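You operate a simulated robot arm through the tools that you are given. There is no shell and no other tool. Be economical: measure what you need, move in short steps, check, and stop when the job is done.

The job below is to be done with a simulated robot arm. You get a single attempt, and the scene is never put back.

Task
Test the hoist brake with the bearing housing.
Fine: power switch on, creep speed; lift it a hand clear, see it hang still, set it back on the red stand, hook slack; power switch off. Where these are worked on the way, their far stop is far enough and under half their travel is too little: power switch.

It is judged by the outcome, as a careful person would: the job done as asked, and still so three seconds after it is handed in. It fails if anything else is knocked over, pushed out of place, dropped, spilled or broken.

Robot
A 7-joint arm with a two-finger parallel gripper, fixed in place. Base frame: the origin is at the foot of the arm, x ahead of it, y to its left, z up. Lengths are in mm, angles in rad, forces in N, time in s.
With the tool pointing down near the work surface it reaches from about 340 to 460 mm from the base axis. Its first joint turns from -1.152 to 1.152 rad. Payload 1.57 kg.
Tool frame: the origin (TCP) lies between the finger pads and is the grasp point; the fingertips stand 30 mm ahead of it; z points along the fingers, y is the line along which they close. The gripper opens to 110 mm. The fingers are 24 mm wide and 12 mm thick; the gripper's body (48 by 112 mm) begins 78 mm behind the TCP.
Orientation is told as [roll, pitch, yaw] about the base's x, y, z axes, in that order, counted from this pose: with the fingers straight down and closing along the base's y, the tool's x points along the base's -x, its y along +y and its z along -z.

Tools
- The arm moves only by the tool nudge_tool. Its argument "moves" is a list of rows, each an object of numbers (a shift or turn left out is 0, a gripper value left out holds the last): "claw": the gripper command, from -1 (shut) to 1 (fully open), values between in proportion; "dx", "dy", "dz": the shift along the base's x, y, z in units of 250 mm (1.0 is 250 mm); "ax", "ay", "az": the turn, a rotation vector about the base's x, y, z in units of 90 degrees (1.0 is 90 degrees). In form: [{"claw": .., "dx": .., "dy": .., "dz": .., "ax": .., "ay": .., "az": ..}, ...]. A call has 1 to 8 rows; each row is the pose to reach, as a shift and turn from the pose commanded when the call began. A call with a number of a shift or a turn outside -1 to 1 is refused whole. Each row takes 0.2 s and may step no farther than 50 mm and 0.15 rad from the row before; otherwise, or with a gripper value out of range, the whole call is refused. Where a pose cannot be reached the arm comes as near as it can. A force on the tool above 90 N (or 10 N above the force at the start of the call, whichever is more), or a blocked arm, ends the call early, and 0.2 s more pass. Each finger travels about 108 mm/s and halts on what it meets, pressing with about 23 N; the grip force reading is that of the motor and also rises with nothing between the fingers. The clock runs only during rows and for 0.2 s after the last one: add rows that repeat a pose to give the fingers time. The reply holds the time, the measured pose of the TCP, the force on the tool along the base axes, the opening and the grip force, in the units named above and with some noise, with the torque about the TCP (base axes, N m) and any sound that the robot's microphone picked up.
- Cameras (640 x 400 px; columns grow to the right, rows downward): "scene" is fixed at [155.9, -383.7, 1407.1]; the picture's right is [0.87, -0.50, 0.00], its down [-0.27, -0.47, -0.84] and it looks along [0.42, 0.73, -0.55] (base axes); focal length 250 px, centre (320, 200). "wrist" rides on the gripper at [70, 16, -141] in the tool frame; the picture's right is [-0.23, 0.97, 0.00], its down [-0.86, -0.20, -0.48] and it looks along [-0.47, -0.11, 0.88] (tool axes); focal length 222 px, centre (320, 200). There is no depth. A picture from a camera that has moved, and an enlarged one, comes with that camera's place and axes in the base frame and with its lens.
- camera(camera): a new picture of that camera. The clock stands still meanwhile.
- zoom(camera, box): a new picture of the part [left, top, right, bottom] of that camera's present view, enlarged. The clock stands still meanwhile.
- sign_off(): hands the job in; it is judged then, once.

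Go step by step. Nothing tells you positions but the pictures and the camera data: compare them with the known pose of the tool, close in by small moves and look again before you grip or let go. The budget is 120 turns and 84 pictures, counting those below and the enlarged ones. Unless the task says otherwise, let go and move clear before handing in, and close with one line.

The tools are called after "Call:" as name(argument=value, ...) on one line, values as JSON. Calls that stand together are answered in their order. nudge_tool: Moves the arm, as the interface text tells. Its arguments: {"type":"object","properties":{"moves":{"type":"array","items":{"type":"object","properties":{"claw":{"type":"number"},"dx":{"type":"number"},"dy":{"type":"number"},"dz":{"type":"number"},"ax":{"type":"number"},"ay":{"type":"number"},"az":{"type":"number"}}}}},"required":["moves"]} The other tools are called the same way: camera (camera) takes a picture; zoom (camera, box) takes an enlarged picture of a part of a camera's view; sign_off () hands the job in.

At the start:

```text
t: 0.0
eef_pos: [335.7, -134.4, 1276.8]
tcp_rot: [-0.002, -0.002, 0.002]
ft_force: [0.9, -1.2, -0.1]
ft_torque: [-0.01, 0.03, 0.0]
gripper_width: 110.0
gripper_force: 0.1
```

scene: 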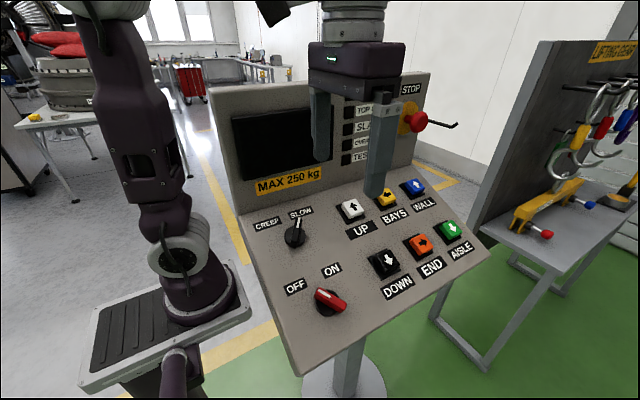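
wrist: 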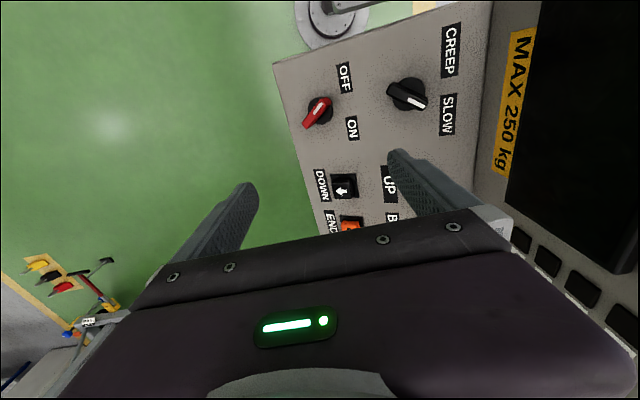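

I see a slanted hoist console with an OFF/ON switch, a CREEP/SLOW knob, six push buttons and a STOP mushroom. I'll look closer at the details before I move.

Call:
zoom(camera="scene", box=[220, 60, 500, 235])

Call:
zoom(camera="scene", box=[230, 170, 500, 340])

Call:
zoom(camera="wrist", box=[260, 0, 540, 240])

Call:
zoom(camera="scene", box=[0, 0, 320, 200])

```text
2.29 times, centred on (360, 148) of scene
camera zoom: at [155.9, -383.7, 1407.1], right [0.87, -0.5, 0.0], down [-0.27, -0.47, -0.84], along [0.42, 0.73, -0.55], focal length 570 px, centre (229, 320)
```

zoom: 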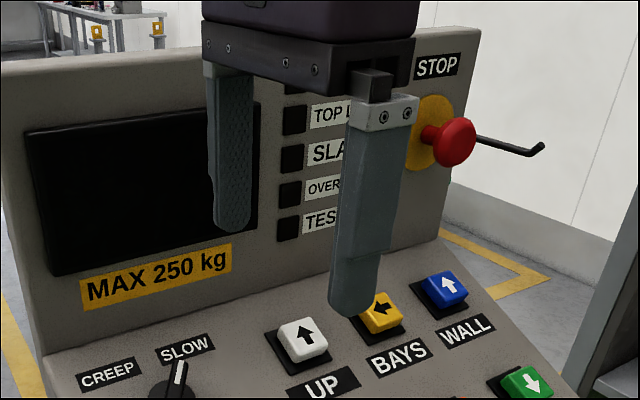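

```text
2.35 times, centred on (365, 255) of scene
camera zoom: at [155.9, -383.7, 1407.1], right [0.87, -0.5, 0.0], down [-0.27, -0.47, -0.84], along [0.42, 0.73, -0.55], focal length 587 px, centre (214, 71)
```

zoom: 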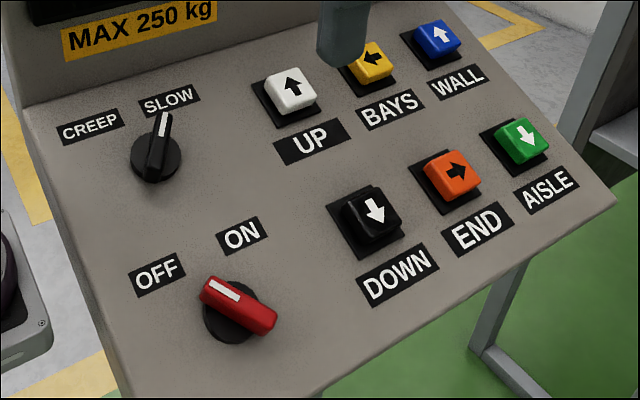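

```text
1.67 times, centred on (400, 120) of wrist
camera zoom: at [265.9, -119.0, 1418.6], right [0.23, 0.97, 0.0], down [0.86, -0.2, 0.48], along [0.47, -0.11, -0.88], focal length 370 px, centre (187, 333)
```

zoom: 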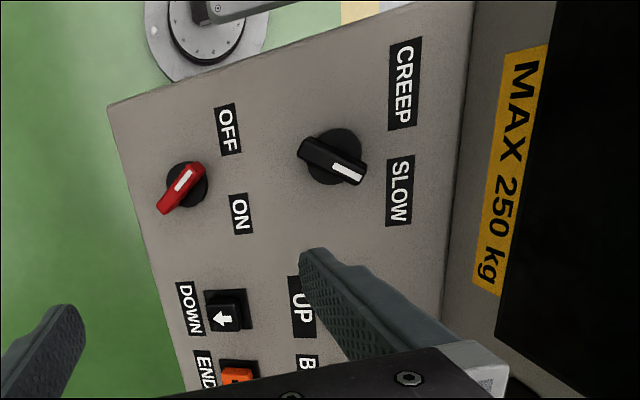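

```text
2.00 times, centred on (160, 100) of scene
camera zoom: at [155.9, -383.7, 1407.1], right [0.87, -0.5, 0.0], down [-0.27, -0.47, -0.84], along [0.42, 0.73, -0.55], focal length 499 px, centre (640, 400)
```

zoom: 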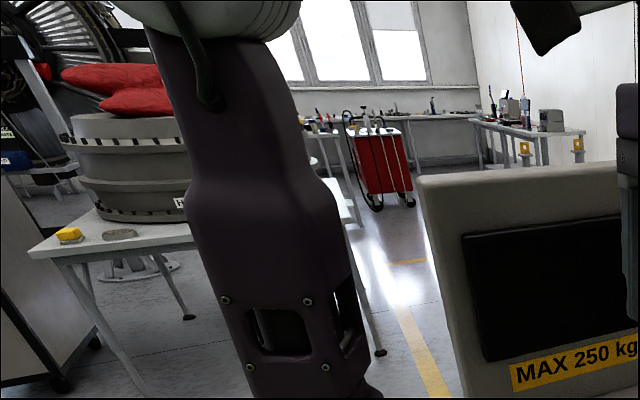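

I triangulate the red switch at about (322,-135,980), the speed knob at (318,4,1047), DOWN at (477,-123,1000) and UP at (472,4,1061). That puts the panel at a slope of about 25.6° facing -y. I'll hover over the red switch with the tool tilted to match the panel.

Call:
nudge_tool(moves=[{"dx": -0.007, "dy": -0.019, "dz": -0.108, "ax": 0.0355, "claw": 0}, {"dx": -0.014, "dy": -0.038, "dz": -0.216, "ax": 0.071}, {"dx": -0.021, "dy": -0.057, "dz": -0.324, "ax": 0.1065}, {"dx": -0.028, "dy": -0.076, "dz": -0.432, "ax": 0.142}, {"dx": -0.035, "dy": -0.095, "dz": -0.54, "ax": 0.1775}, {"dx": -0.042, "dy": -0.114, "dz": -0.648, "ax": 0.213}, {"dx": -0.049, "dy": -0.133, "dz": -0.756, "ax": 0.2485}, {"dx": -0.055, "dy": -0.154, "dz": -0.863, "ax": 0.284}])

Call:
nudge_tool(moves=[{"ay": 0.036, "az": -0.076}, {"ay": 0.072, "az": -0.152}, {"ay": 0.108, "az": -0.228}, {"ay": 0.144, "az": -0.304}, {"ay": 0.18, "az": -0.38}, {"ay": 0.216, "az": -0.456}, {"ay": 0.254, "az": -0.531}])

Call:
camera(camera="scene")

Call:
camera(camera="wrist")

```text
t: 1.8
eef_pos: [320.9, -171.6, 1061.6]
tcp_rot: [0.444, -0.004, 0.002]
ft_force: [-0.3, 0.1, 0.1]
ft_torque: [0.03, 0.0, 0.05]
gripper_width: 55.0
gripper_force: 0.1
```

```text
t: 3.4
eef_pos: [322.9, -172.4, 1062.0]
tcp_rot: [0.281, 0.351, -0.873]
ft_force: [0.0, -0.2, 0.5]
ft_torque: [0.01, -0.01, 0.02]
gripper_width: 54.7
gripper_force: 0.0
```

```text
77 pictures are left
```

scene: 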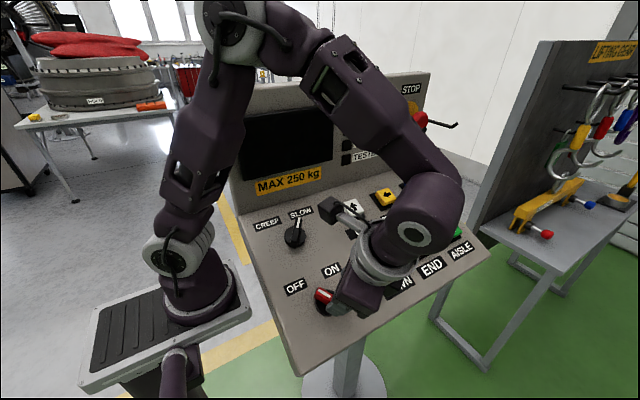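

```text
76 pictures are left
camera wrist: at [292.8, -175.8, 1217.2], right [0.91, 0.37, 0.17], down [0.36, -0.93, 0.09], along [0.19, -0.02, -0.98], focal length 222 px, centre (320, 200)
```

wrist: 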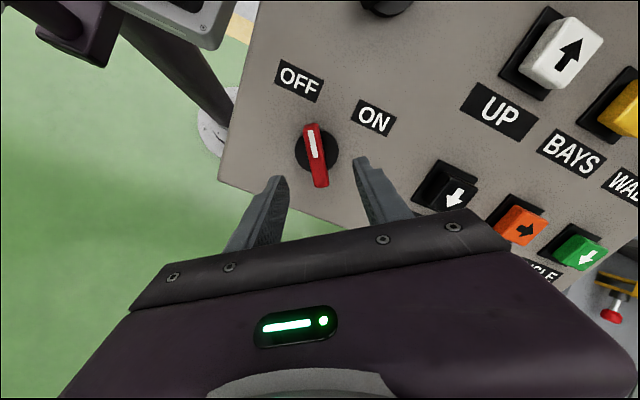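

The fingers line up well with the red handle, which refines to about (318.5,-136,980). I'll go down along the panel normal part-way and look again.

Call:
nudge_tool(moves=[{"dx": -0.005, "dy": 0.039, "dz": -0.087}, {"dx": -0.01, "dy": 0.078, "dz": -0.174}, {"dx": -0.014, "dy": 0.116, "dz": -0.26}])

Call:
camera(camera="wrist")

Call:
zoom(camera="scene", box=[260, 230, 420, 330])

```text
t: 4.2
eef_pos: [317.4, -144.9, 995.4]
tcp_rot: [0.279, 0.349, -0.874]
ft_force: [-0.1, -0.3, -0.1]
ft_torque: [-0.04, 0.0, -0.01]
gripper_width: 55.0
gripper_force: 0.0
```

```text
75 pictures are left
camera wrist: at [289.5, -146.6, 1151.1], right [0.91, 0.37, 0.17], down [0.36, -0.93, 0.09], along [0.19, -0.02, -0.98], focal length 222 px, centre (320, 200)
```

wrist: 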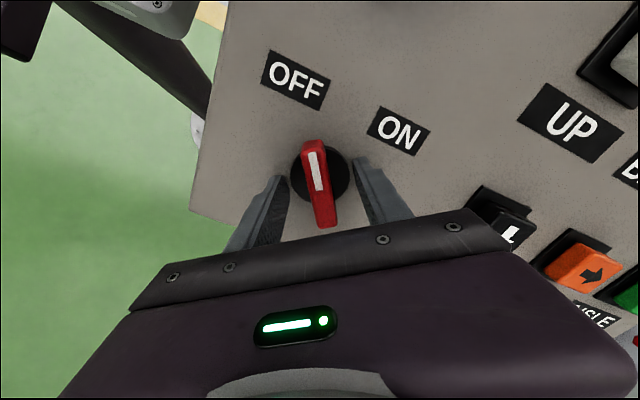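

```text
4.00 times, centred on (340, 280) of scene
camera zoom: at [155.9, -383.7, 1407.1], right [0.87, -0.5, 0.0], down [-0.27, -0.47, -0.84], along [0.42, 0.73, -0.55], focal length 998 px, centre (240, -120)
```

zoom: 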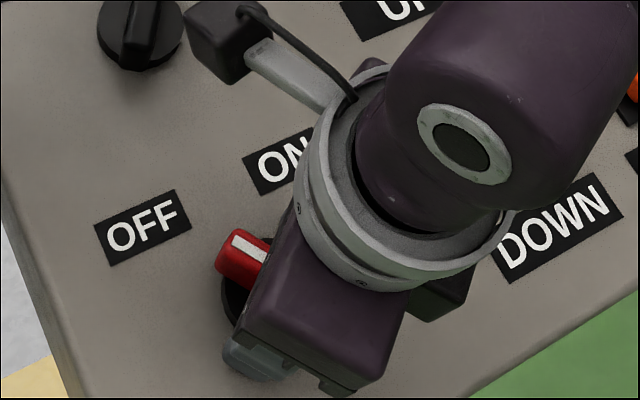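

The fingers straddle the red handle. I'll go about 5 mm deeper and close gently on it.

Call:
nudge_tool(moves=[{"dy": 0.009, "dz": -0.018}, {"dy": 0.009, "dz": -0.018, "claw": -0.6}, {"dy": 0.009, "dz": -0.018, "claw": -1}, {"dy": 0.009, "dz": -0.018}])

Call:
camera(camera="wrist")

```text
t: 5.2
eef_pos: [318.7, -142.6, 992.8]
tcp_rot: [0.281, 0.349, -0.873]
ft_force: [-0.3, -13.0, 31.5]
ft_torque: [-0.92, 1.12, -0.26]
gripper_width: 17.3
gripper_force: 31.7
```

```text
73 pictures are left
camera wrist: at [289.9, -145.1, 1148.0], right [0.91, 0.37, 0.18], down [0.36, -0.93, 0.09], along [0.2, -0.02, -0.98], focal length 222 px, centre (320, 200)
```

wrist: 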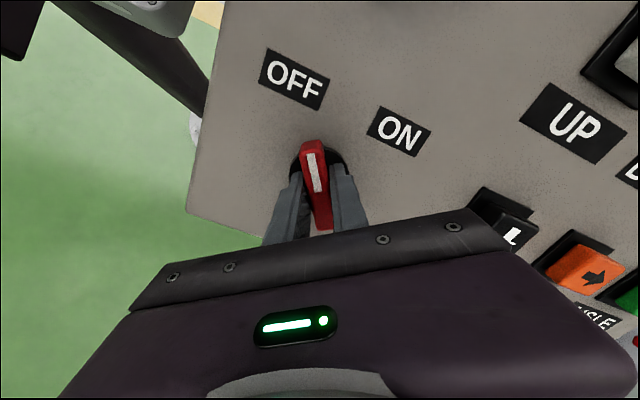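

The handle is gripped (17 mm) and the tips rest on its collar. I'll ease off about 3 mm and turn clockwise towards ON.

Call:
nudge_tool(moves=[{"dy": -0.005, "dz": 0.011}, {"dy": -0.005, "dz": 0.011, "ay": 0.0389, "az": -0.0812}, {"dy": -0.005, "dz": 0.011, "ay": 0.0778, "az": -0.1624}, {"dy": -0.005, "dz": 0.011, "ay": 0.1167, "az": -0.2436}, {"dy": -0.005, "dz": 0.011, "ay": 0.1556, "az": -0.3248}, {"dy": -0.005, "dz": 0.011, "ay": 0.1945, "az": -0.406}, {"dy": -0.005, "dz": 0.011, "ay": 0.2334, "az": -0.4872}, {"dy": -0.005, "dz": 0.011, "ay": 0.2723, "az": -0.5684}])

Call:
camera(camera="wrist")

Call:
camera(camera="scene")

```text
t: 7.0
eef_pos: [316.5, -142.8, 994.8]
tcp_rot: [-0.166, 0.419, -1.95]
ft_force: [-23.0, 8.5, -19.1]
ft_torque: [-0.27, -0.69, -0.3]
gripper_width: 16.2
gripper_force: 31.9
```

```text
72 pictures are left
camera wrist: at [356.6, -150.9, 1148.3], right [0.84, -0.49, -0.24], down [-0.47, -0.87, 0.11], along [-0.26, 0.02, -0.96], focal length 222 px, centre (320, 200)
```

wrist: 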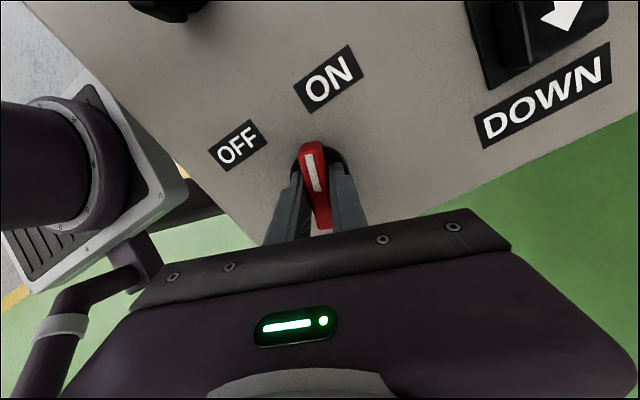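

```text
71 pictures are left
```

scene: 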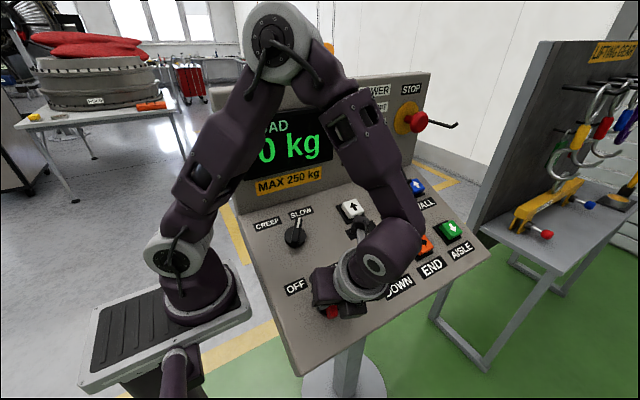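

The display now shows LOAD 0 kg, so power is on. I'll turn a few degrees more to the stop, then release and back off along the normal.

Call:
nudge_tool(moves=[{"ay": 0.03, "az": -0.063}, {"ay": 0.038, "az": -0.08}, {"ay": 0.03, "az": -0.063}, {"ay": 0.03, "az": -0.063, "claw": 0}, {"ay": 0.03, "az": -0.063}, {"ay": 0.03, "az": -0.063, "dy": -0.07, "dz": 0.145}, {"ay": 0.03, "az": -0.063, "dy": -0.14, "dz": 0.29}, {"ay": 0.03, "az": -0.063, "dy": -0.2, "dz": 0.42}])

Call:
camera(camera="scene")

Call:
camera(camera="wrist")

```text
t: 8.8
eef_pos: [318.2, -193.7, 1101.3]
tcp_rot: [-0.207, 0.397, -2.066]
ft_force: [-0.6, 0.1, 0.0]
ft_torque: [0.0, -0.03, 0.0]
gripper_width: 55.1
gripper_force: 0.1
```

```text
70 pictures are left
```

scene: 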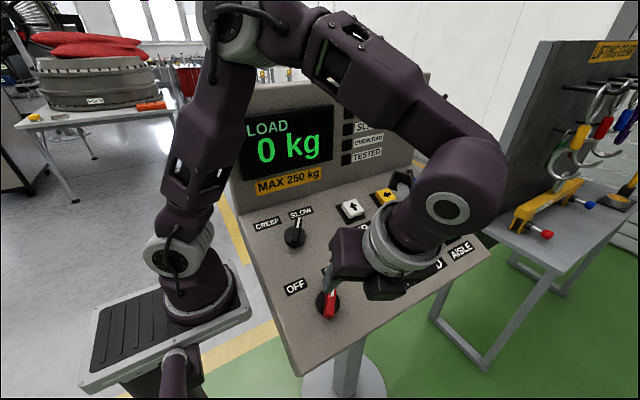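

```text
69 pictures are left
camera wrist: at [363.9, -206.0, 1252.3], right [0.78, -0.57, -0.27], down [-0.55, -0.82, 0.14], along [-0.3, 0.04, -0.95], focal length 222 px, centre (320, 200)
```

wrist: 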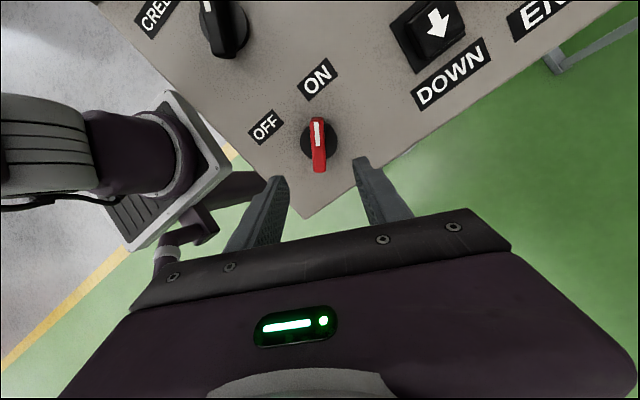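

The red handle points at ON. The current yaw also suits the speed knob's SLOW position, so I'll move to hover above that knob.

Call:
nudge_tool(moves=[{"dy": 0.14, "dz": 0.02}, {"dy": 0.28, "dz": 0.04}, {"dy": 0.42, "dz": 0.04}, {"dy": 0.56, "dz": 0.04}, {"dy": 0.67, "dz": 0.04}])

Call:
camera(camera="wrist")

Call:
camera(camera="scene")

```text
t: 10.0
eef_pos: [317.3, -25.9, 1108.8]
tcp_rot: [-0.207, 0.397, -2.066]
ft_force: [0.9, 0.0, 0.3]
ft_torque: [0.01, 0.01, -0.01]
gripper_width: 54.9
gripper_force: 0.1
```

```text
68 pictures are left
camera wrist: at [363.4, -36.6, 1260.3], right [0.78, -0.57, -0.27], down [-0.55, -0.82, 0.14], along [-0.3, 0.04, -0.95], focal length 222 px, centre (320, 200)
```

wrist: 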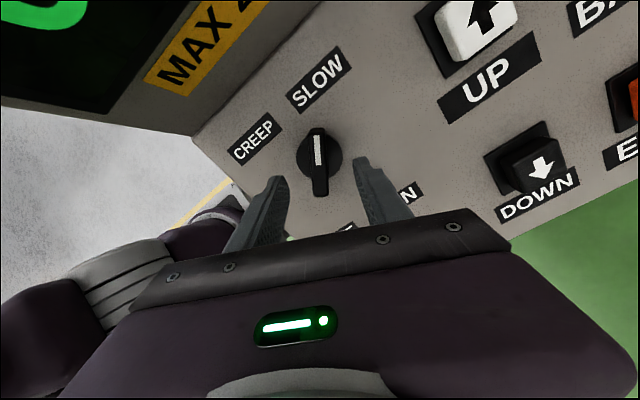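

```text
67 pictures are left
```

scene: 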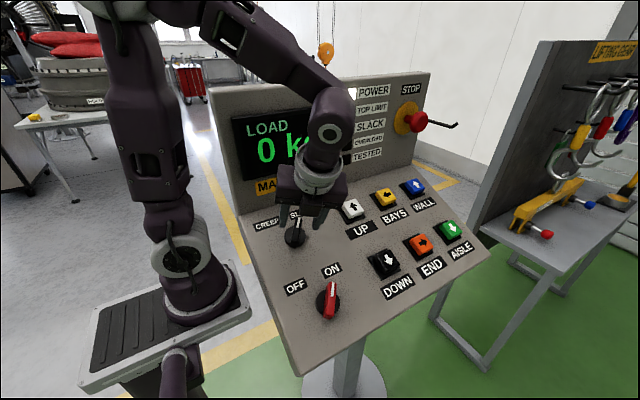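

I can now see an orange hook block behind the console. I'll zoom in on it before I continue.

Call:
zoom(camera="scene", box=[270, 0, 430, 100])

Call:
zoom(camera="scene", box=[330, 70, 440, 170])

```text
4.00 times, centred on (350, 50) of scene
camera zoom: at [155.8, -383.7, 1407.1], right [0.87, -0.5, 0.0], down [-0.27, -0.47, -0.84], along [0.42, 0.73, -0.55], focal length 998 px, centre (200, 800)
```

zoom: 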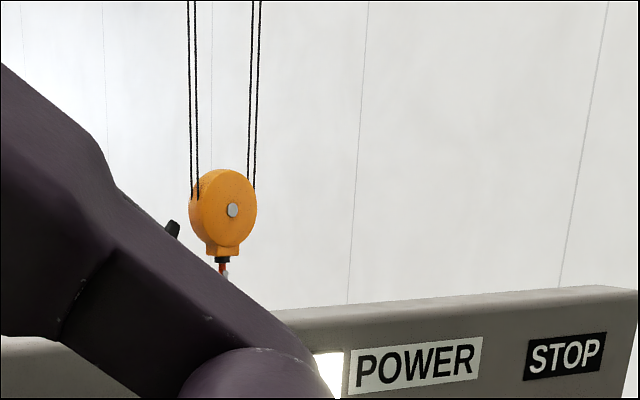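

```text
4.00 times, centred on (385, 120) of scene
camera zoom: at [155.8, -383.7, 1407.1], right [0.87, -0.5, 0.0], down [-0.27, -0.47, -0.84], along [0.42, 0.73, -0.55], focal length 998 px, centre (60, 520)
```

zoom: 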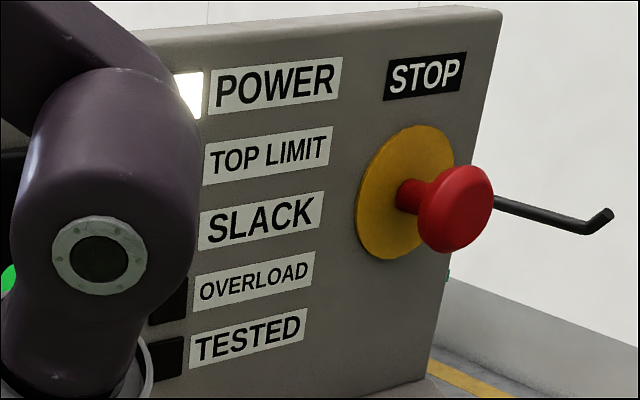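

The knob refines to about (318,3.5,1047). I'll descend along the normal and grip it.

Call:
nudge_tool(moves=[{"dx": 0.003, "dy": 0.045, "dz": -0.095}, {"dx": 0.003, "dy": 0.088, "dz": -0.186}, {"dx": 0.003, "dy": 0.088, "dz": -0.186}])

Call:
camera(camera="wrist")

```text
t: 10.8
eef_pos: [320.8, -2.5, 1062.3]
tcp_rot: [-0.208, 0.399, -2.063]
ft_force: [-0.2, -1.0, 0.4]
ft_torque: [0.05, 0.01, 0.01]
gripper_width: 54.9
gripper_force: 0.1
```

```text
64 pictures are left
camera wrist: at [364.7, -14.2, 1213.4], right [0.78, -0.57, -0.27], down [-0.55, -0.82, 0.14], along [-0.3, 0.04, -0.95], focal length 222 px, centre (320, 200)
```

wrist: 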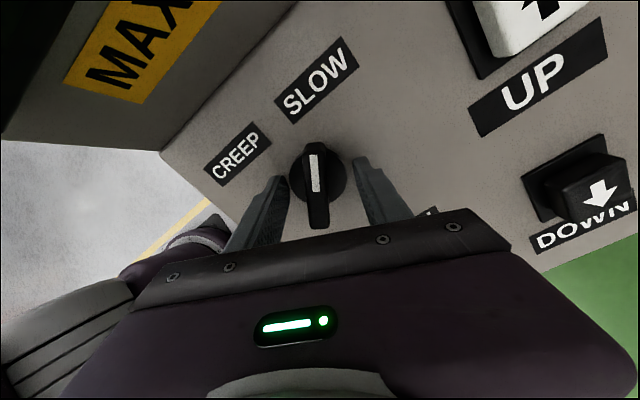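

The knob is centred between the fingers, so I'll close on it.

Call:
nudge_tool(moves=[{"claw": -0.6}, {"claw": -1}, {"dz": 0.002}])

Call:
nudge_tool(moves=[{"ay": -0.0389, "az": 0.0812}, {"ay": -0.0778, "az": 0.1624}, {"ay": -0.1167, "az": 0.2436}, {"ay": -0.1556, "az": 0.3248}, {"ay": -0.1945, "az": 0.406}, {"ay": -0.2334, "az": 0.4872}, {"ay": -0.2723, "az": 0.5684}, {"ay": -0.311, "az": 0.649}])

Call:
camera(camera="wrist")

```text
t: 11.6
eef_pos: [318.1, -0.5, 1063.7]
tcp_rot: [-0.214, 0.397, -2.063]
ft_force: [-22.4, 10.3, -18.0]
ft_torque: [-0.53, -0.46, -0.34]
gripper_width: 16.5
gripper_force: 31.7
```

```text
t: 13.4
eef_pos: [319.3, -3.5, 1064.5]
tcp_rot: [0.289, 0.342, -0.84]
ft_force: [-15.7, 8.1, -5.8]
ft_torque: [-0.12, 1.57, -0.28]
gripper_width: 17.8
gripper_force: 32.3
```

```text
63 pictures are left
camera wrist: at [287.5, -7.4, 1219.4], right [0.9, 0.39, 0.19], down [0.38, -0.92, 0.09], along [0.21, -0.01, -0.98], focal length 222 px, centre (320, 200)
```

wrist: 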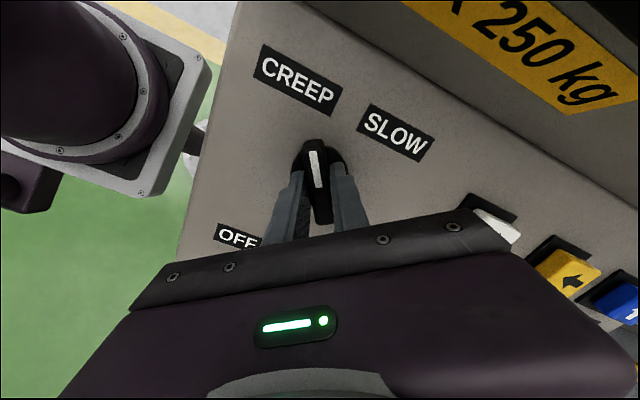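

The knob points at CREEP. I'll give it a touch more to the stop, then release and back off.

Call:
nudge_tool(moves=[{"ay": -0.022, "az": 0.045}, {"ay": -0.01, "az": 0.02}, {"ay": -0.01, "az": 0.02, "claw": 0}, {"ay": -0.01, "az": 0.02}, {"ay": -0.01, "az": 0.02, "dy": -0.07, "dz": 0.145}, {"ay": -0.01, "az": 0.02, "dy": -0.14, "dz": 0.29, "claw": -1}, {"ay": -0.01, "az": 0.02, "dy": -0.2, "dz": 0.42}])

Call:
camera(camera="scene")

Call:
camera(camera="wrist")

```text
t: 15.0
eef_pos: [319.3, -52.8, 1170.0]
tcp_rot: [0.304, 0.332, -0.805]
ft_force: [-0.4, 0.0, -0.2]
ft_torque: [0.01, -0.01, 0.01]
gripper_width: 0.3
gripper_force: 21.4
```

```text
62 pictures are left
```

scene: 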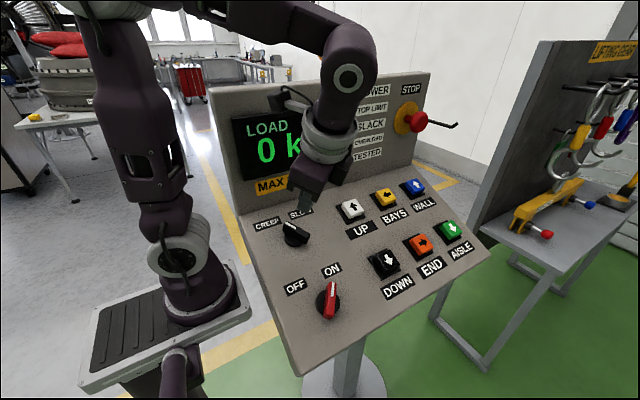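

```text
61 pictures are left
camera wrist: at [285.1, -57.5, 1324.5], right [0.88, 0.42, 0.2], down [0.41, -0.91, 0.1], along [0.22, 0.0, -0.97], focal length 222 px, centre (320, 200)
```

wrist: 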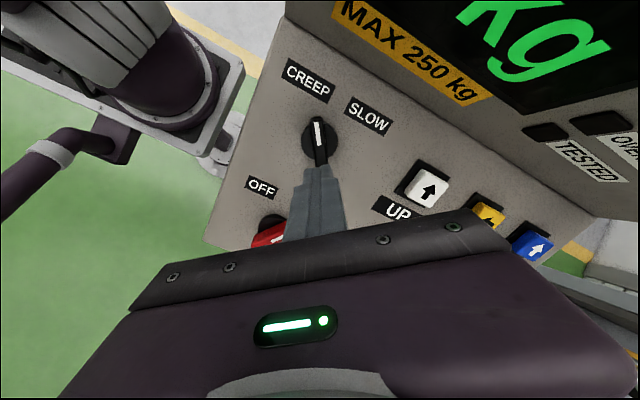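

Both selectors are set. Before I press UP I want to see the load, so I'll raise the tool well clear and tilt it to look over the console.

Call:
nudge_tool(moves=[{"dy": -0.06, "dz": 0.13, "ay": 0.0389, "az": -0.0812}, {"dy": -0.12, "dz": 0.26, "ay": 0.0778, "az": -0.1624}, {"dy": -0.18, "dz": 0.39, "ay": 0.1167, "az": -0.2436}, {"dy": -0.24, "dz": 0.52, "ay": 0.1556, "az": -0.3248}, {"dy": -0.3, "dz": 0.65, "ay": 0.1945, "az": -0.406}, {"dy": -0.36, "dz": 0.78, "ay": 0.2334, "az": -0.4872}, {"dy": -0.42, "dz": 0.9, "ay": 0.2723, "az": -0.5684}, {"dy": -0.42, "dz": 0.95, "ay": 0.311, "az": -0.649}])

Call:
nudge_tool(moves=[{"ax": 0.077, "ay": -0.045}, {"ax": 0.154, "ay": -0.09}, {"ax": 0.231, "ay": -0.135}, {"ax": 0.308, "ay": -0.18}, {"ax": 0.385, "ay": -0.225}, {"ax": 0.43, "ay": -0.25}])

Call:
camera(camera="wrist")

Call:
camera(camera="scene")

```text
t: 16.8
eef_pos: [382.0, -25.2, 1330.0]
tcp_rot: [-0.193, 0.405, -2.029]
ft_force: [-0.2, 0.1, -0.1]
ft_torque: [0.0, -0.05, -0.04]
gripper_width: 0.0
gripper_force: 21.0
out of reach, approached as far as the arm can: row 4, 5, 6, 7, 8
```

```text
t: 18.2
eef_pos: [380.7, -30.4, 1329.6]
tcp_rot: [-0.056, 1.186, -1.92]
ft_force: [0.6, -0.4, -0.4]
ft_torque: [-0.01, 0.0, -0.03]
gripper_width: 0.0
gripper_force: 20.7
```

```text
60 pictures are left
camera wrist: at [368.3, -137.7, 1446.8], right [0.9, -0.37, -0.23], down [-0.43, -0.67, -0.61], along [0.07, 0.65, -0.76], focal length 222 px, centre (320, 200)
```

wrist: 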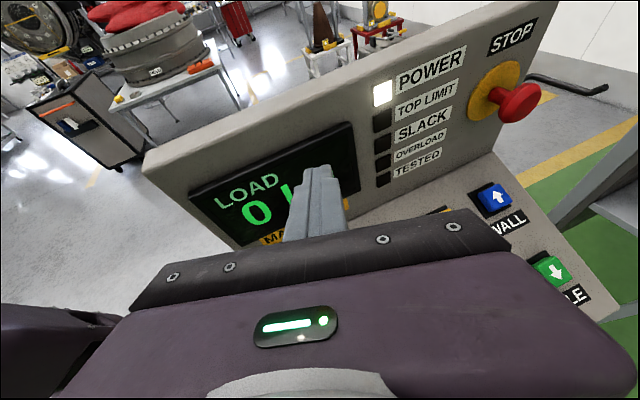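

```text
59 pictures are left
```

scene: 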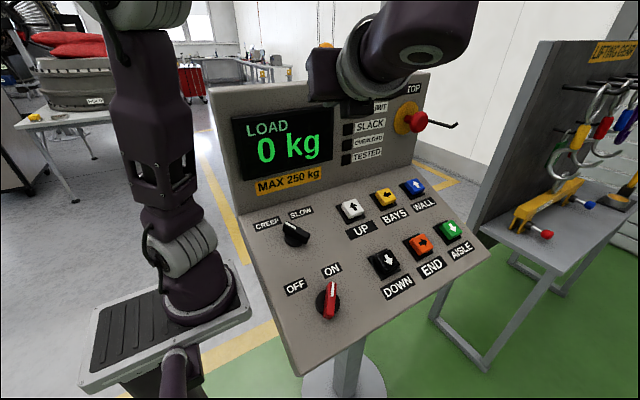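

Behind the console I can see a red stand and a white one. I'll tilt up a little more and zoom in.

Call:
nudge_tool(moves=[{"ax": 0.077, "ay": -0.045}, {"ax": 0.154, "ay": -0.09}, {"ax": 0.21, "ay": -0.12}])

Call:
camera(camera="wrist")

Call:
zoom(camera="wrist", box=[260, 0, 480, 140])

```text
t: 19.0
eef_pos: [381.8, -31.3, 1328.9]
tcp_rot: [1.318, 1.508, -0.561]
ft_force: [0.0, 0.0, 0.3]
ft_torque: [-0.01, 0.02, -0.01]
gripper_width: 0.0
gripper_force: 21.0
```

```text
58 pictures are left
camera wrist: at [350.8, -169.1, 1400.9], right [0.94, -0.3, -0.17], down [-0.29, -0.42, -0.86], along [0.19, 0.85, -0.49], focal length 222 px, centre (320, 200)
```

wrist: 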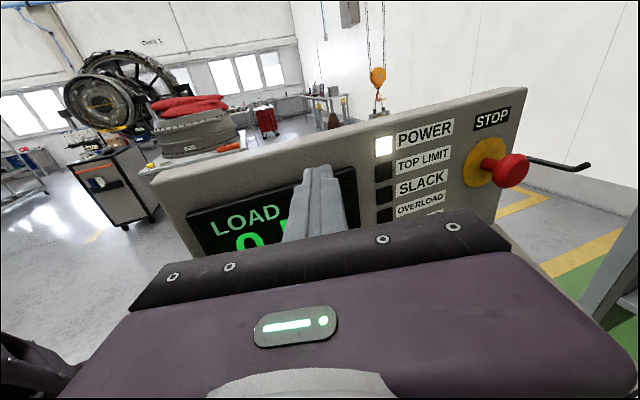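

```text
2.86 times, centred on (370, 70) of wrist
camera zoom: at [350.8, -169.1, 1400.9], right [0.94, -0.3, -0.17], down [-0.29, -0.42, -0.86], along [0.19, 0.85, -0.49], focal length 635 px, centre (177, 571)
```

zoom: 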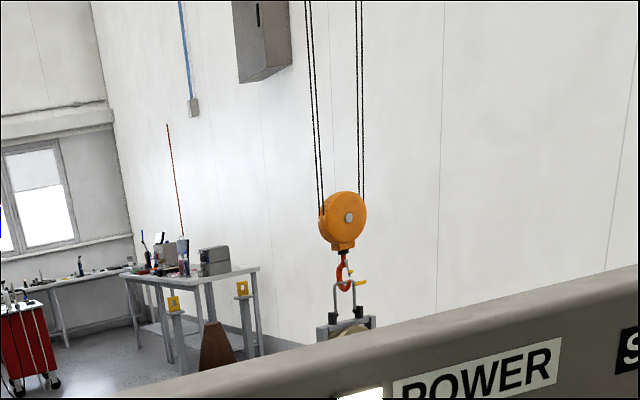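

The hook is already shackled to a load. I'll go back to the earlier tilt, where the stand itself was visible, and zoom there.

Call:
nudge_tool(moves=[{"ax": -0.056, "ay": 0.032}, {"ax": -0.13, "ay": 0.075}, {"ax": -0.2, "ay": 0.115}])

Call:
zoom(camera="wrist", box=[290, 0, 450, 100])

Call:
zoom(camera="wrist", box=[200, 0, 500, 200])

```text
t: 19.8
eef_pos: [381.5, -31.9, 1328.7]
tcp_rot: [-0.058, 1.201, -1.92]
ft_force: [0.3, 0.2, -0.8]
ft_torque: [0.02, -0.01, 0.01]
gripper_width: 0.0
gripper_force: 21.4
```

```text
4.00 times, centred on (370, 50) of wrist
camera zoom: at [367.2, -139.8, 1444.5], right [0.9, -0.36, -0.23], down [-0.43, -0.66, -0.62], along [0.07, 0.66, -0.75], focal length 888 px, centre (120, 800)
```

zoom: 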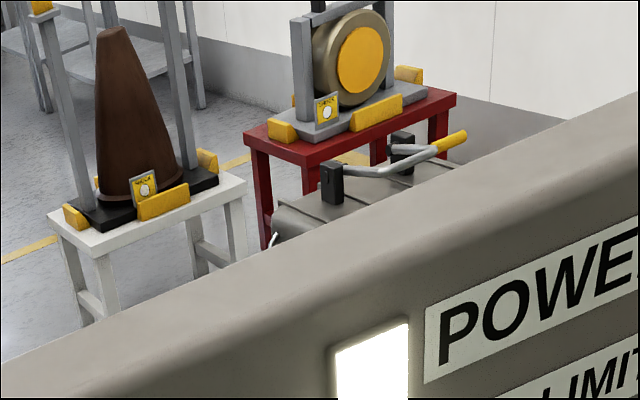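

```text
2.00 times, centred on (350, 100) of wrist
camera zoom: at [367.2, -139.8, 1444.5], right [0.9, -0.36, -0.23], down [-0.43, -0.66, -0.62], along [0.07, 0.66, -0.75], focal length 444 px, centre (260, 400)
```

zoom: 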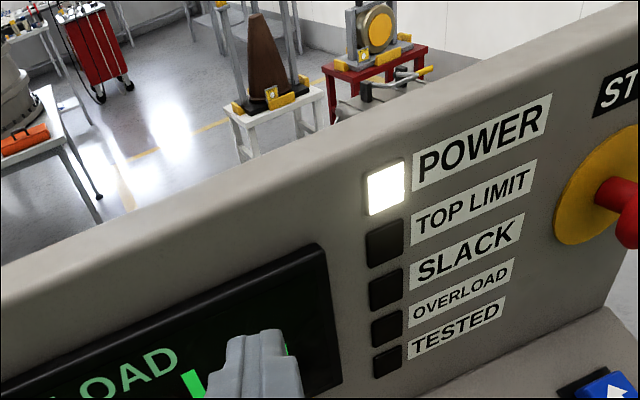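

The bearing housing sits in its cradle on the red stand and is already shackled to the hook. Next I'll return to the panel tilt and hover over UP with the fingers closed.

Call:
nudge_tool(moves=[{"ax": -0.075, "ay": 0.043}, {"ax": -0.15, "ay": 0.087}, {"ax": -0.225, "ay": 0.13}, {"ax": -0.3, "ay": 0.174}, {"ax": -0.375, "ay": 0.217}, {"ax": -0.44, "ay": 0.255}])

Call:
nudge_tool(moves=[{"dx": 0.05, "dz": -0.1, "ay": -0.0389, "az": 0.0812}, {"dx": 0.1, "dz": -0.2, "ay": -0.0778, "az": 0.1624}, {"dx": 0.15, "dz": -0.3, "ay": -0.1167, "az": 0.2436}, {"dx": 0.2, "dz": -0.4, "ay": -0.1556, "az": 0.3248}, {"dx": 0.25, "dz": -0.5, "ay": -0.1945, "az": 0.406}, {"dx": 0.3, "dz": -0.6, "ay": -0.2334, "az": 0.4872}, {"dx": 0.34, "dz": -0.7, "ay": -0.2723, "az": 0.5684}, {"dx": 0.36, "dz": -0.78, "ay": -0.311, "az": 0.649}])

Call:
camera(camera="wrist")

Call:
camera(camera="scene")

```text
t: 21.2
eef_pos: [382.1, -32.2, 1328.6]
tcp_rot: [-0.191, 0.405, -2.028]
ft_force: [0.2, 0.4, 0.8]
ft_torque: [-0.01, -0.01, 0.02]
gripper_width: 0.0
gripper_force: 20.9
```

```text
t: 23.0
eef_pos: [472.6, -31.0, 1134.3]
tcp_rot: [0.303, 0.331, -0.805]
ft_force: [0.3, 0.0, 0.1]
ft_torque: [0.0, -0.01, -0.03]
gripper_width: 0.1
gripper_force: 21.1
```

```text
54 pictures are left
camera wrist: at [437.8, -36.0, 1289.6], right [0.88, 0.42, 0.2], down [0.41, -0.91, 0.1], along [0.22, 0.0, -0.97], focal length 222 px, centre (320, 200)
```

wrist: 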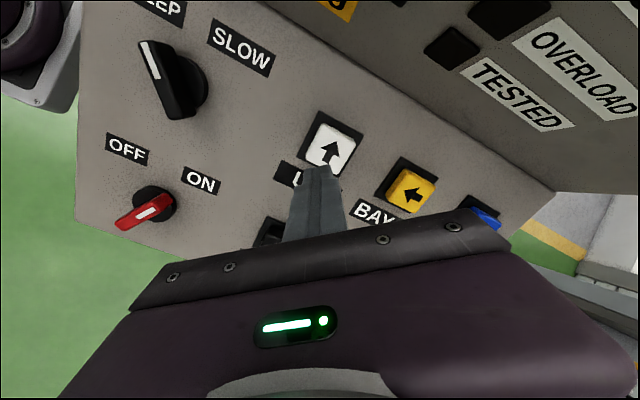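

```text
53 pictures are left
```

scene: 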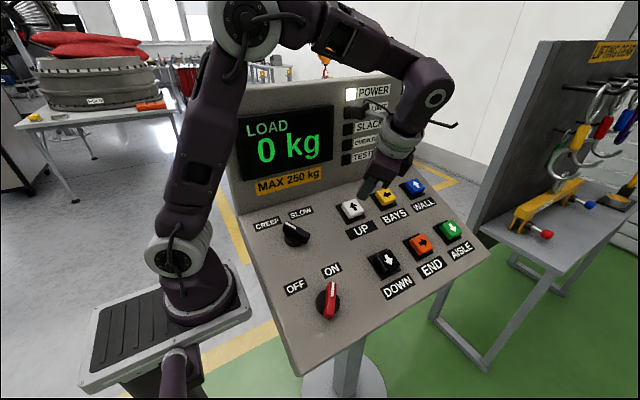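

UP refines to about (479,18,1051). I'll approach to about 10 mm above it and check.

Call:
nudge_tool(moves=[{"dx": 0.013, "dy": 0.06, "dz": -0.09}, {"dx": 0.026, "dy": 0.123, "dz": -0.18}])

Call:
camera(camera="wrist")

Call:
zoom(camera="scene", box=[280, 20, 440, 240])

```text
t: 23.6
eef_pos: [478.0, 0.3, 1089.1]
tcp_rot: [0.303, 0.331, -0.805]
ft_force: [-0.2, 0.0, 0.7]
ft_torque: [-0.02, 0.03, -0.02]
gripper_width: 0.0
gripper_force: 21.7
```

```text
52 pictures are left
camera wrist: at [444.0, -4.4, 1244.4], right [0.88, 0.42, 0.2], down [0.41, -0.91, 0.1], along [0.22, 0.0, -0.97], focal length 222 px, centre (320, 200)
```

wrist: 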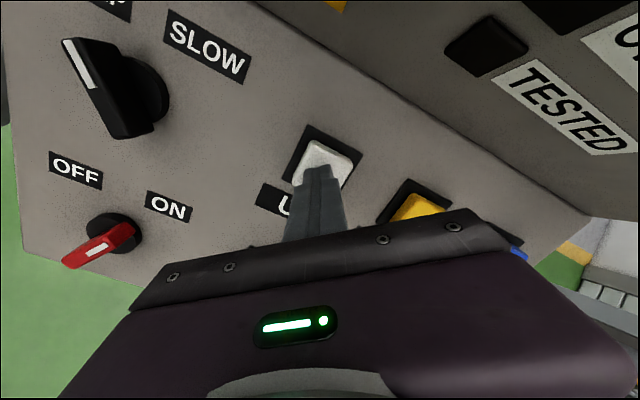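

```text
1.82 times, centred on (360, 130) of scene
camera zoom: at [155.8, -383.7, 1407.1], right [0.87, -0.5, 0.0], down [-0.27, -0.47, -0.84], along [0.42, 0.73, -0.55], focal length 454 px, centre (247, 327)
```

zoom: 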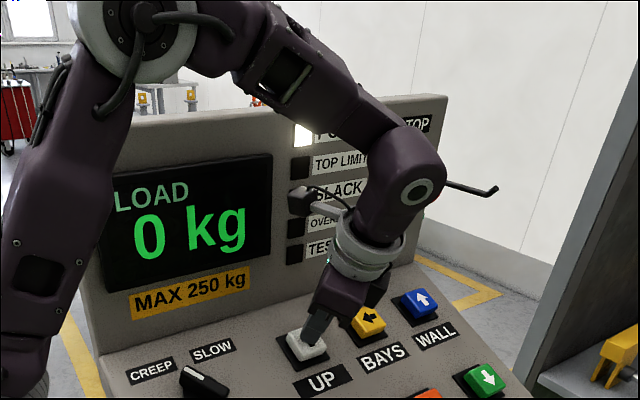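

The fingertip is over UP. I'll make a first brief press and release, watching the force.

Call:
nudge_tool(moves=[{"dy": 0.01, "dz": -0.022}, {"dy": 0.019, "dz": -0.04}, {"dy": 0.026, "dz": -0.054}])

Call:
zoom(camera="scene", box=[200, 20, 440, 240])

```text
t: 24.4
eef_pos: [478.3, 5.7, 1076.5]
tcp_rot: [0.307, 0.33, -0.807]
ft_force: [-1.0, -4.2, 20.5]
ft_torque: [-0.02, -0.08, -0.1]
gripper_width: 0.0
gripper_force: 21.7
```

```text
1.82 times, centred on (320, 130) of scene
camera zoom: at [155.5, -383.8, 1407.1], right [0.87, -0.5, 0.0], down [-0.27, -0.47, -0.84], along [0.42, 0.73, -0.55], focal length 454 px, centre (320, 327)
```

zoom: 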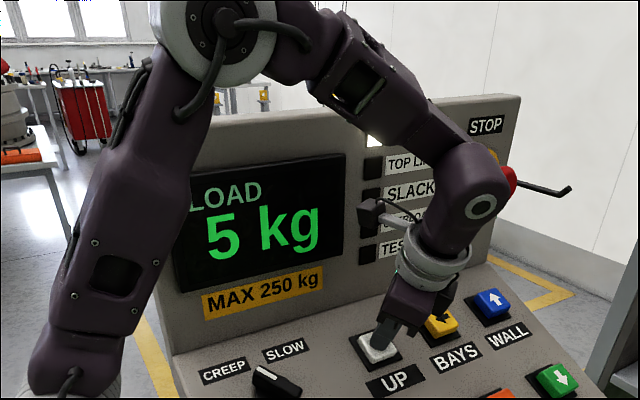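

UP works: the load reads 5 kg and is rising as slack comes out. I'll hold the button and watch the reading.

Call:
nudge_tool(moves=[{"dz": 0}, {"dz": 0}, {"dz": 0}, {"dz": 0}, {"dz": 0}, {"dz": 0}, {"dz": 0}, {"dz": 0}])

Call:
camera(camera="scene")

Call:
camera(camera="wrist")

```text
t: 26.2
eef_pos: [476.9, 5.5, 1074.7]
tcp_rot: [0.304, 0.333, -0.806]
ft_force: [7.1, -5.7, 29.0]
ft_torque: [-0.07, -0.42, -0.06]
gripper_width: 0.0
gripper_force: 21.7
```

```text
49 pictures are left
```

scene: 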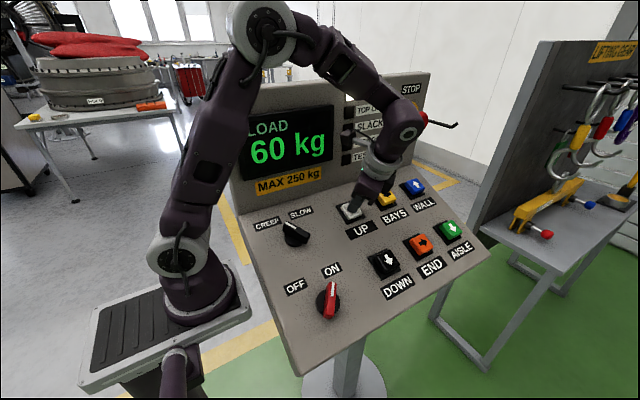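

```text
48 pictures are left
camera wrist: at [443.7, 1.2, 1229.7], right [0.88, 0.42, 0.2], down [0.41, -0.91, 0.1], along [0.22, 0.0, -0.97], focal length 222 px, centre (320, 200)
```

wrist: 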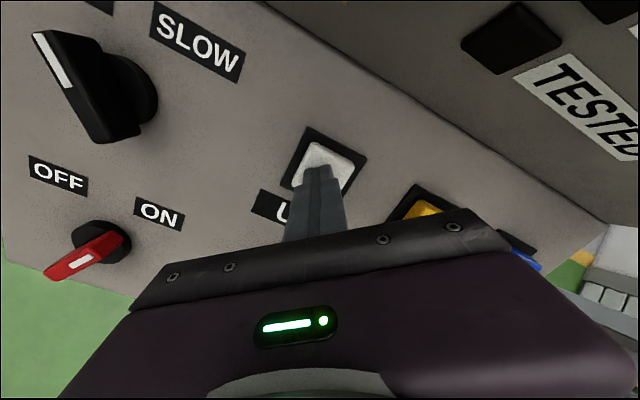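

The load is at 60 kg and climbing. I'll keep holding.

Call:
nudge_tool(moves=[{"dz": 0}, {"dz": 0}, {"dz": 0}, {"dz": 0}, {"dz": 0}, {"dz": 0}, {"dz": 0}, {"dz": 0}])

Call:
camera(camera="scene")

```text
t: 28.0
eef_pos: [477.3, 5.3, 1075.1]
tcp_rot: [0.304, 0.332, -0.805]
ft_force: [6.2, -9.0, 27.5]
ft_torque: [-0.2, -0.41, -0.04]
gripper_width: 0.0
gripper_force: 21.5
```

```text
47 pictures are left
```

scene: 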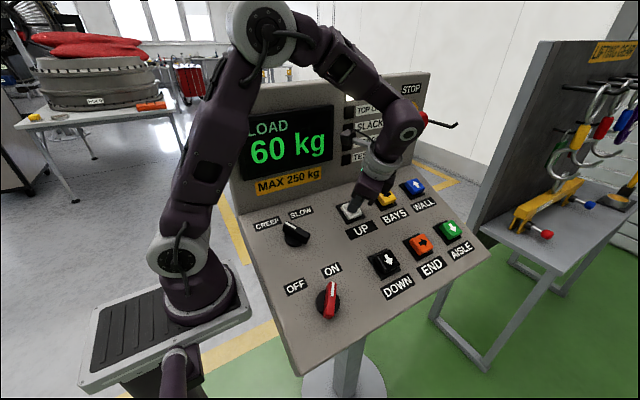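

The load has plateaued at 60 kg, so it is off the stand. I'll release UP, back off to the earlier hover pose and see how high it is.

Call:
nudge_tool(moves=[{"dy": -0.045, "dz": 0.08}, {"dy": -0.09, "dz": 0.16}, {"dx": -0.026, "dy": -0.149, "dz": 0.234}])

Call:
zoom(camera="scene", box=[270, 0, 430, 100])

```text
t: 28.8
eef_pos: [470.4, -31.7, 1131.6]
tcp_rot: [0.303, 0.332, -0.806]
ft_force: [-0.2, -0.6, 0.1]
ft_torque: [0.02, -0.01, -0.01]
gripper_width: 0.1
gripper_force: 21.4
```

```text
4.00 times, centred on (350, 50) of scene
camera zoom: at [155.9, -383.7, 1407.1], right [0.87, -0.5, 0.0], down [-0.27, -0.47, -0.84], along [0.42, 0.73, -0.55], focal length 998 px, centre (200, 800)
```

zoom: 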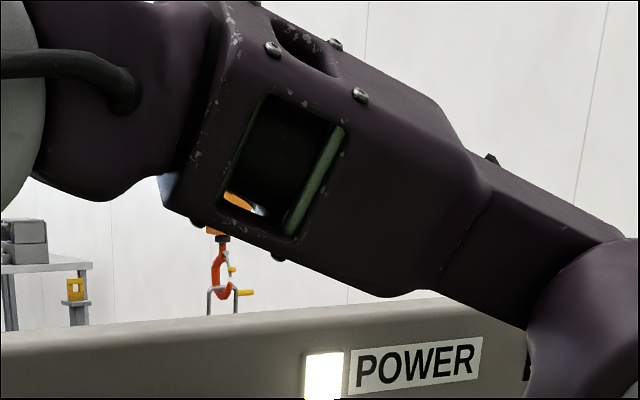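

From the stand's geometry (about 4.1 m away), the hook has risen roughly 85–90 mm, part of which was slack. I'll press UP for another 1.6 s or so to get a full hand's clearance, then go and look at the gap.

Call:
nudge_tool(moves=[{"dx": 0.026, "dy": 0.059, "dz": -0.074}, {"dx": 0.026, "dy": 0.104, "dz": -0.154}, {"dx": 0.026, "dy": 0.149, "dz": -0.234}, {"dx": 0.026, "dy": 0.149, "dz": -0.234}, {"dx": 0.026, "dy": 0.149, "dz": -0.234}, {"dx": 0.026, "dy": 0.149, "dz": -0.234}, {"dx": 0.026, "dy": 0.149, "dz": -0.234}])

Call:
nudge_tool(moves=[{"dy": -0.045, "dz": 0.08}, {"dy": -0.09, "dz": 0.16}, {"dx": -0.026, "dy": -0.149, "dz": 0.234}])

Call:
zoom(camera="scene", box=[220, 0, 430, 131])

```text
t: 30.4
eef_pos: [477.9, 5.0, 1075.7]
tcp_rot: [0.305, 0.331, -0.808]
ft_force: [2.1, -13.5, 14.7]
ft_torque: [-0.36, -0.17, -0.12]
gripper_width: 0.1
gripper_force: 20.9
```

```text
t: 31.2
eef_pos: [469.2, -33.5, 1133.2]
tcp_rot: [0.303, 0.332, -0.806]
ft_force: [-0.3, -0.3, 1.3]
ft_torque: [0.01, -0.03, -0.01]
gripper_width: 0.2
gripper_force: 21.5
```

```text
3.05 times, centred on (325, 66) of scene
camera zoom: at [155.9, -383.7, 1407.1], right [0.87, -0.5, 0.0], down [-0.27, -0.47, -0.84], along [0.42, 0.73, -0.55], focal length 761 px, centre (305, 610)
```

zoom: 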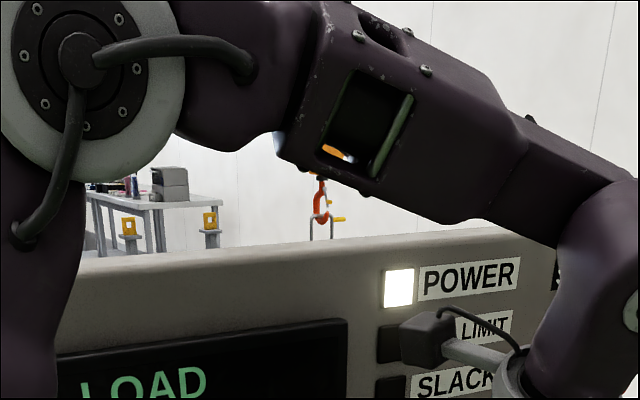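

The hook has moved up a little more. I'll go to the look-over pose to check the clearance and whether it hangs still.

Call:
nudge_tool(moves=[{"dx": -0.05, "dz": 0.1, "ay": 0.0389, "az": -0.0812}, {"dx": -0.1, "dz": 0.2, "ay": 0.0778, "az": -0.1624}, {"dx": -0.15, "dz": 0.3, "ay": 0.1167, "az": -0.2436}, {"dx": -0.2, "dz": 0.4, "ay": 0.1556, "az": -0.3248}, {"dx": -0.25, "dz": 0.5, "ay": 0.1945, "az": -0.406}, {"dx": -0.3, "dz": 0.6, "ay": 0.2334, "az": -0.4872}, {"dx": -0.34, "dz": 0.7, "ay": 0.2723, "az": -0.5684}, {"dx": -0.36, "dz": 0.78, "ay": 0.311, "az": -0.649}])

Call:
nudge_tool(moves=[{"ax": 0.075, "ay": -0.043}, {"ax": 0.15, "ay": -0.087}, {"ax": 0.225, "ay": -0.13}, {"ax": 0.3, "ay": -0.174}, {"ax": 0.375, "ay": -0.217}, {"ax": 0.44, "ay": -0.255}])

Call:
zoom(camera="wrist", box=[330, 0, 450, 75])

Call:
zoom(camera="scene", box=[230, 80, 430, 205])

```text
t: 33.0
eef_pos: [380.8, -30.9, 1325.7]
tcp_rot: [-0.185, 0.41, -2.006]
ft_force: [-0.3, 0.0, 0.7]
ft_torque: [-0.04, 0.02, -0.02]
gripper_width: 0.1
gripper_force: 21.0
out of reach, approached as far as the arm can: row 8
```

```text
t: 34.4
eef_pos: [383.0, -32.6, 1325.3]
tcp_rot: [-0.051, 1.202, -1.918]
ft_force: [0.3, 0.6, 0.3]
ft_torque: [-0.03, 0.03, -0.02]
gripper_width: 0.0
gripper_force: 20.9
```

```text
5.33 times, centred on (390, 38) of wrist
camera zoom: at [368.2, -141.1, 1440.7], right [0.9, -0.36, -0.23], down [-0.42, -0.66, -0.62], along [0.07, 0.66, -0.75], focal length 1185 px, centre (-53, 1067)
```

zoom: 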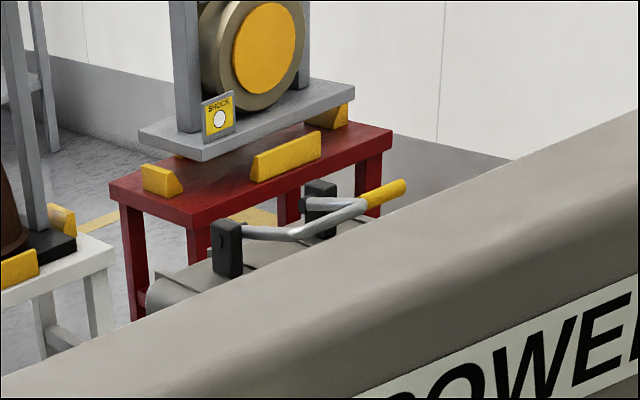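

```text
3.20 times, centred on (330, 142) of scene
camera zoom: at [155.9, -383.7, 1407.1], right [0.87, -0.5, 0.0], down [-0.27, -0.47, -0.84], along [0.42, 0.73, -0.55], focal length 799 px, centre (288, 384)
```

zoom: 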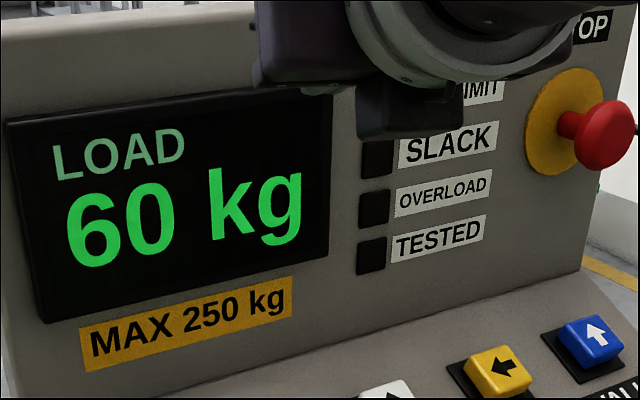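

The housing hangs level at 60 kg and I estimate it is about 75 mm clear. That's a bit short of a hand, and TESTED is not lit. I'll go back and lift about 40 mm more.

Call:
nudge_tool(moves=[{"ax": -0.075, "ay": 0.043}, {"ax": -0.15, "ay": 0.087}, {"ax": -0.225, "ay": 0.13}, {"ax": -0.3, "ay": 0.174}, {"ax": -0.375, "ay": 0.217}, {"ax": -0.44, "ay": 0.255}])

Call:
nudge_tool(moves=[{"dx": 0.05, "dz": -0.1, "ay": -0.0389, "az": 0.0812}, {"dx": 0.1, "dz": -0.2, "ay": -0.0778, "az": 0.1624}, {"dx": 0.15, "dz": -0.3, "ay": -0.1167, "az": 0.2436}, {"dx": 0.2, "dz": -0.4, "ay": -0.1556, "az": 0.3248}, {"dx": 0.25, "dz": -0.5, "ay": -0.1945, "az": 0.406}, {"dx": 0.3, "dz": -0.6, "ay": -0.2334, "az": 0.4872}, {"dx": 0.34, "dz": -0.7, "ay": -0.2723, "az": 0.5684}, {"dx": 0.36, "dz": -0.78, "ay": -0.311, "az": 0.649}])

Call:
camera(camera="scene")

```text
t: 35.8
eef_pos: [381.8, -31.9, 1325.4]
tcp_rot: [-0.193, 0.402, -2.026]
ft_force: [-0.1, 0.7, -0.3]
ft_torque: [0.02, 0.0, -0.03]
gripper_width: 0.3
gripper_force: 21.3
```

```text
t: 37.6
eef_pos: [472.1, -32.3, 1128.7]
tcp_rot: [0.302, 0.33, -0.804]
ft_force: [-0.7, -0.4, 0.0]
ft_torque: [-0.02, 0.01, 0.02]
gripper_width: 0.2
gripper_force: 21.3
```

```text
42 pictures are left
```

scene: 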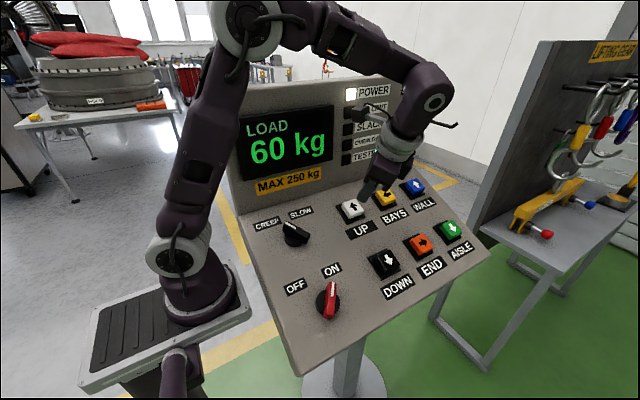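

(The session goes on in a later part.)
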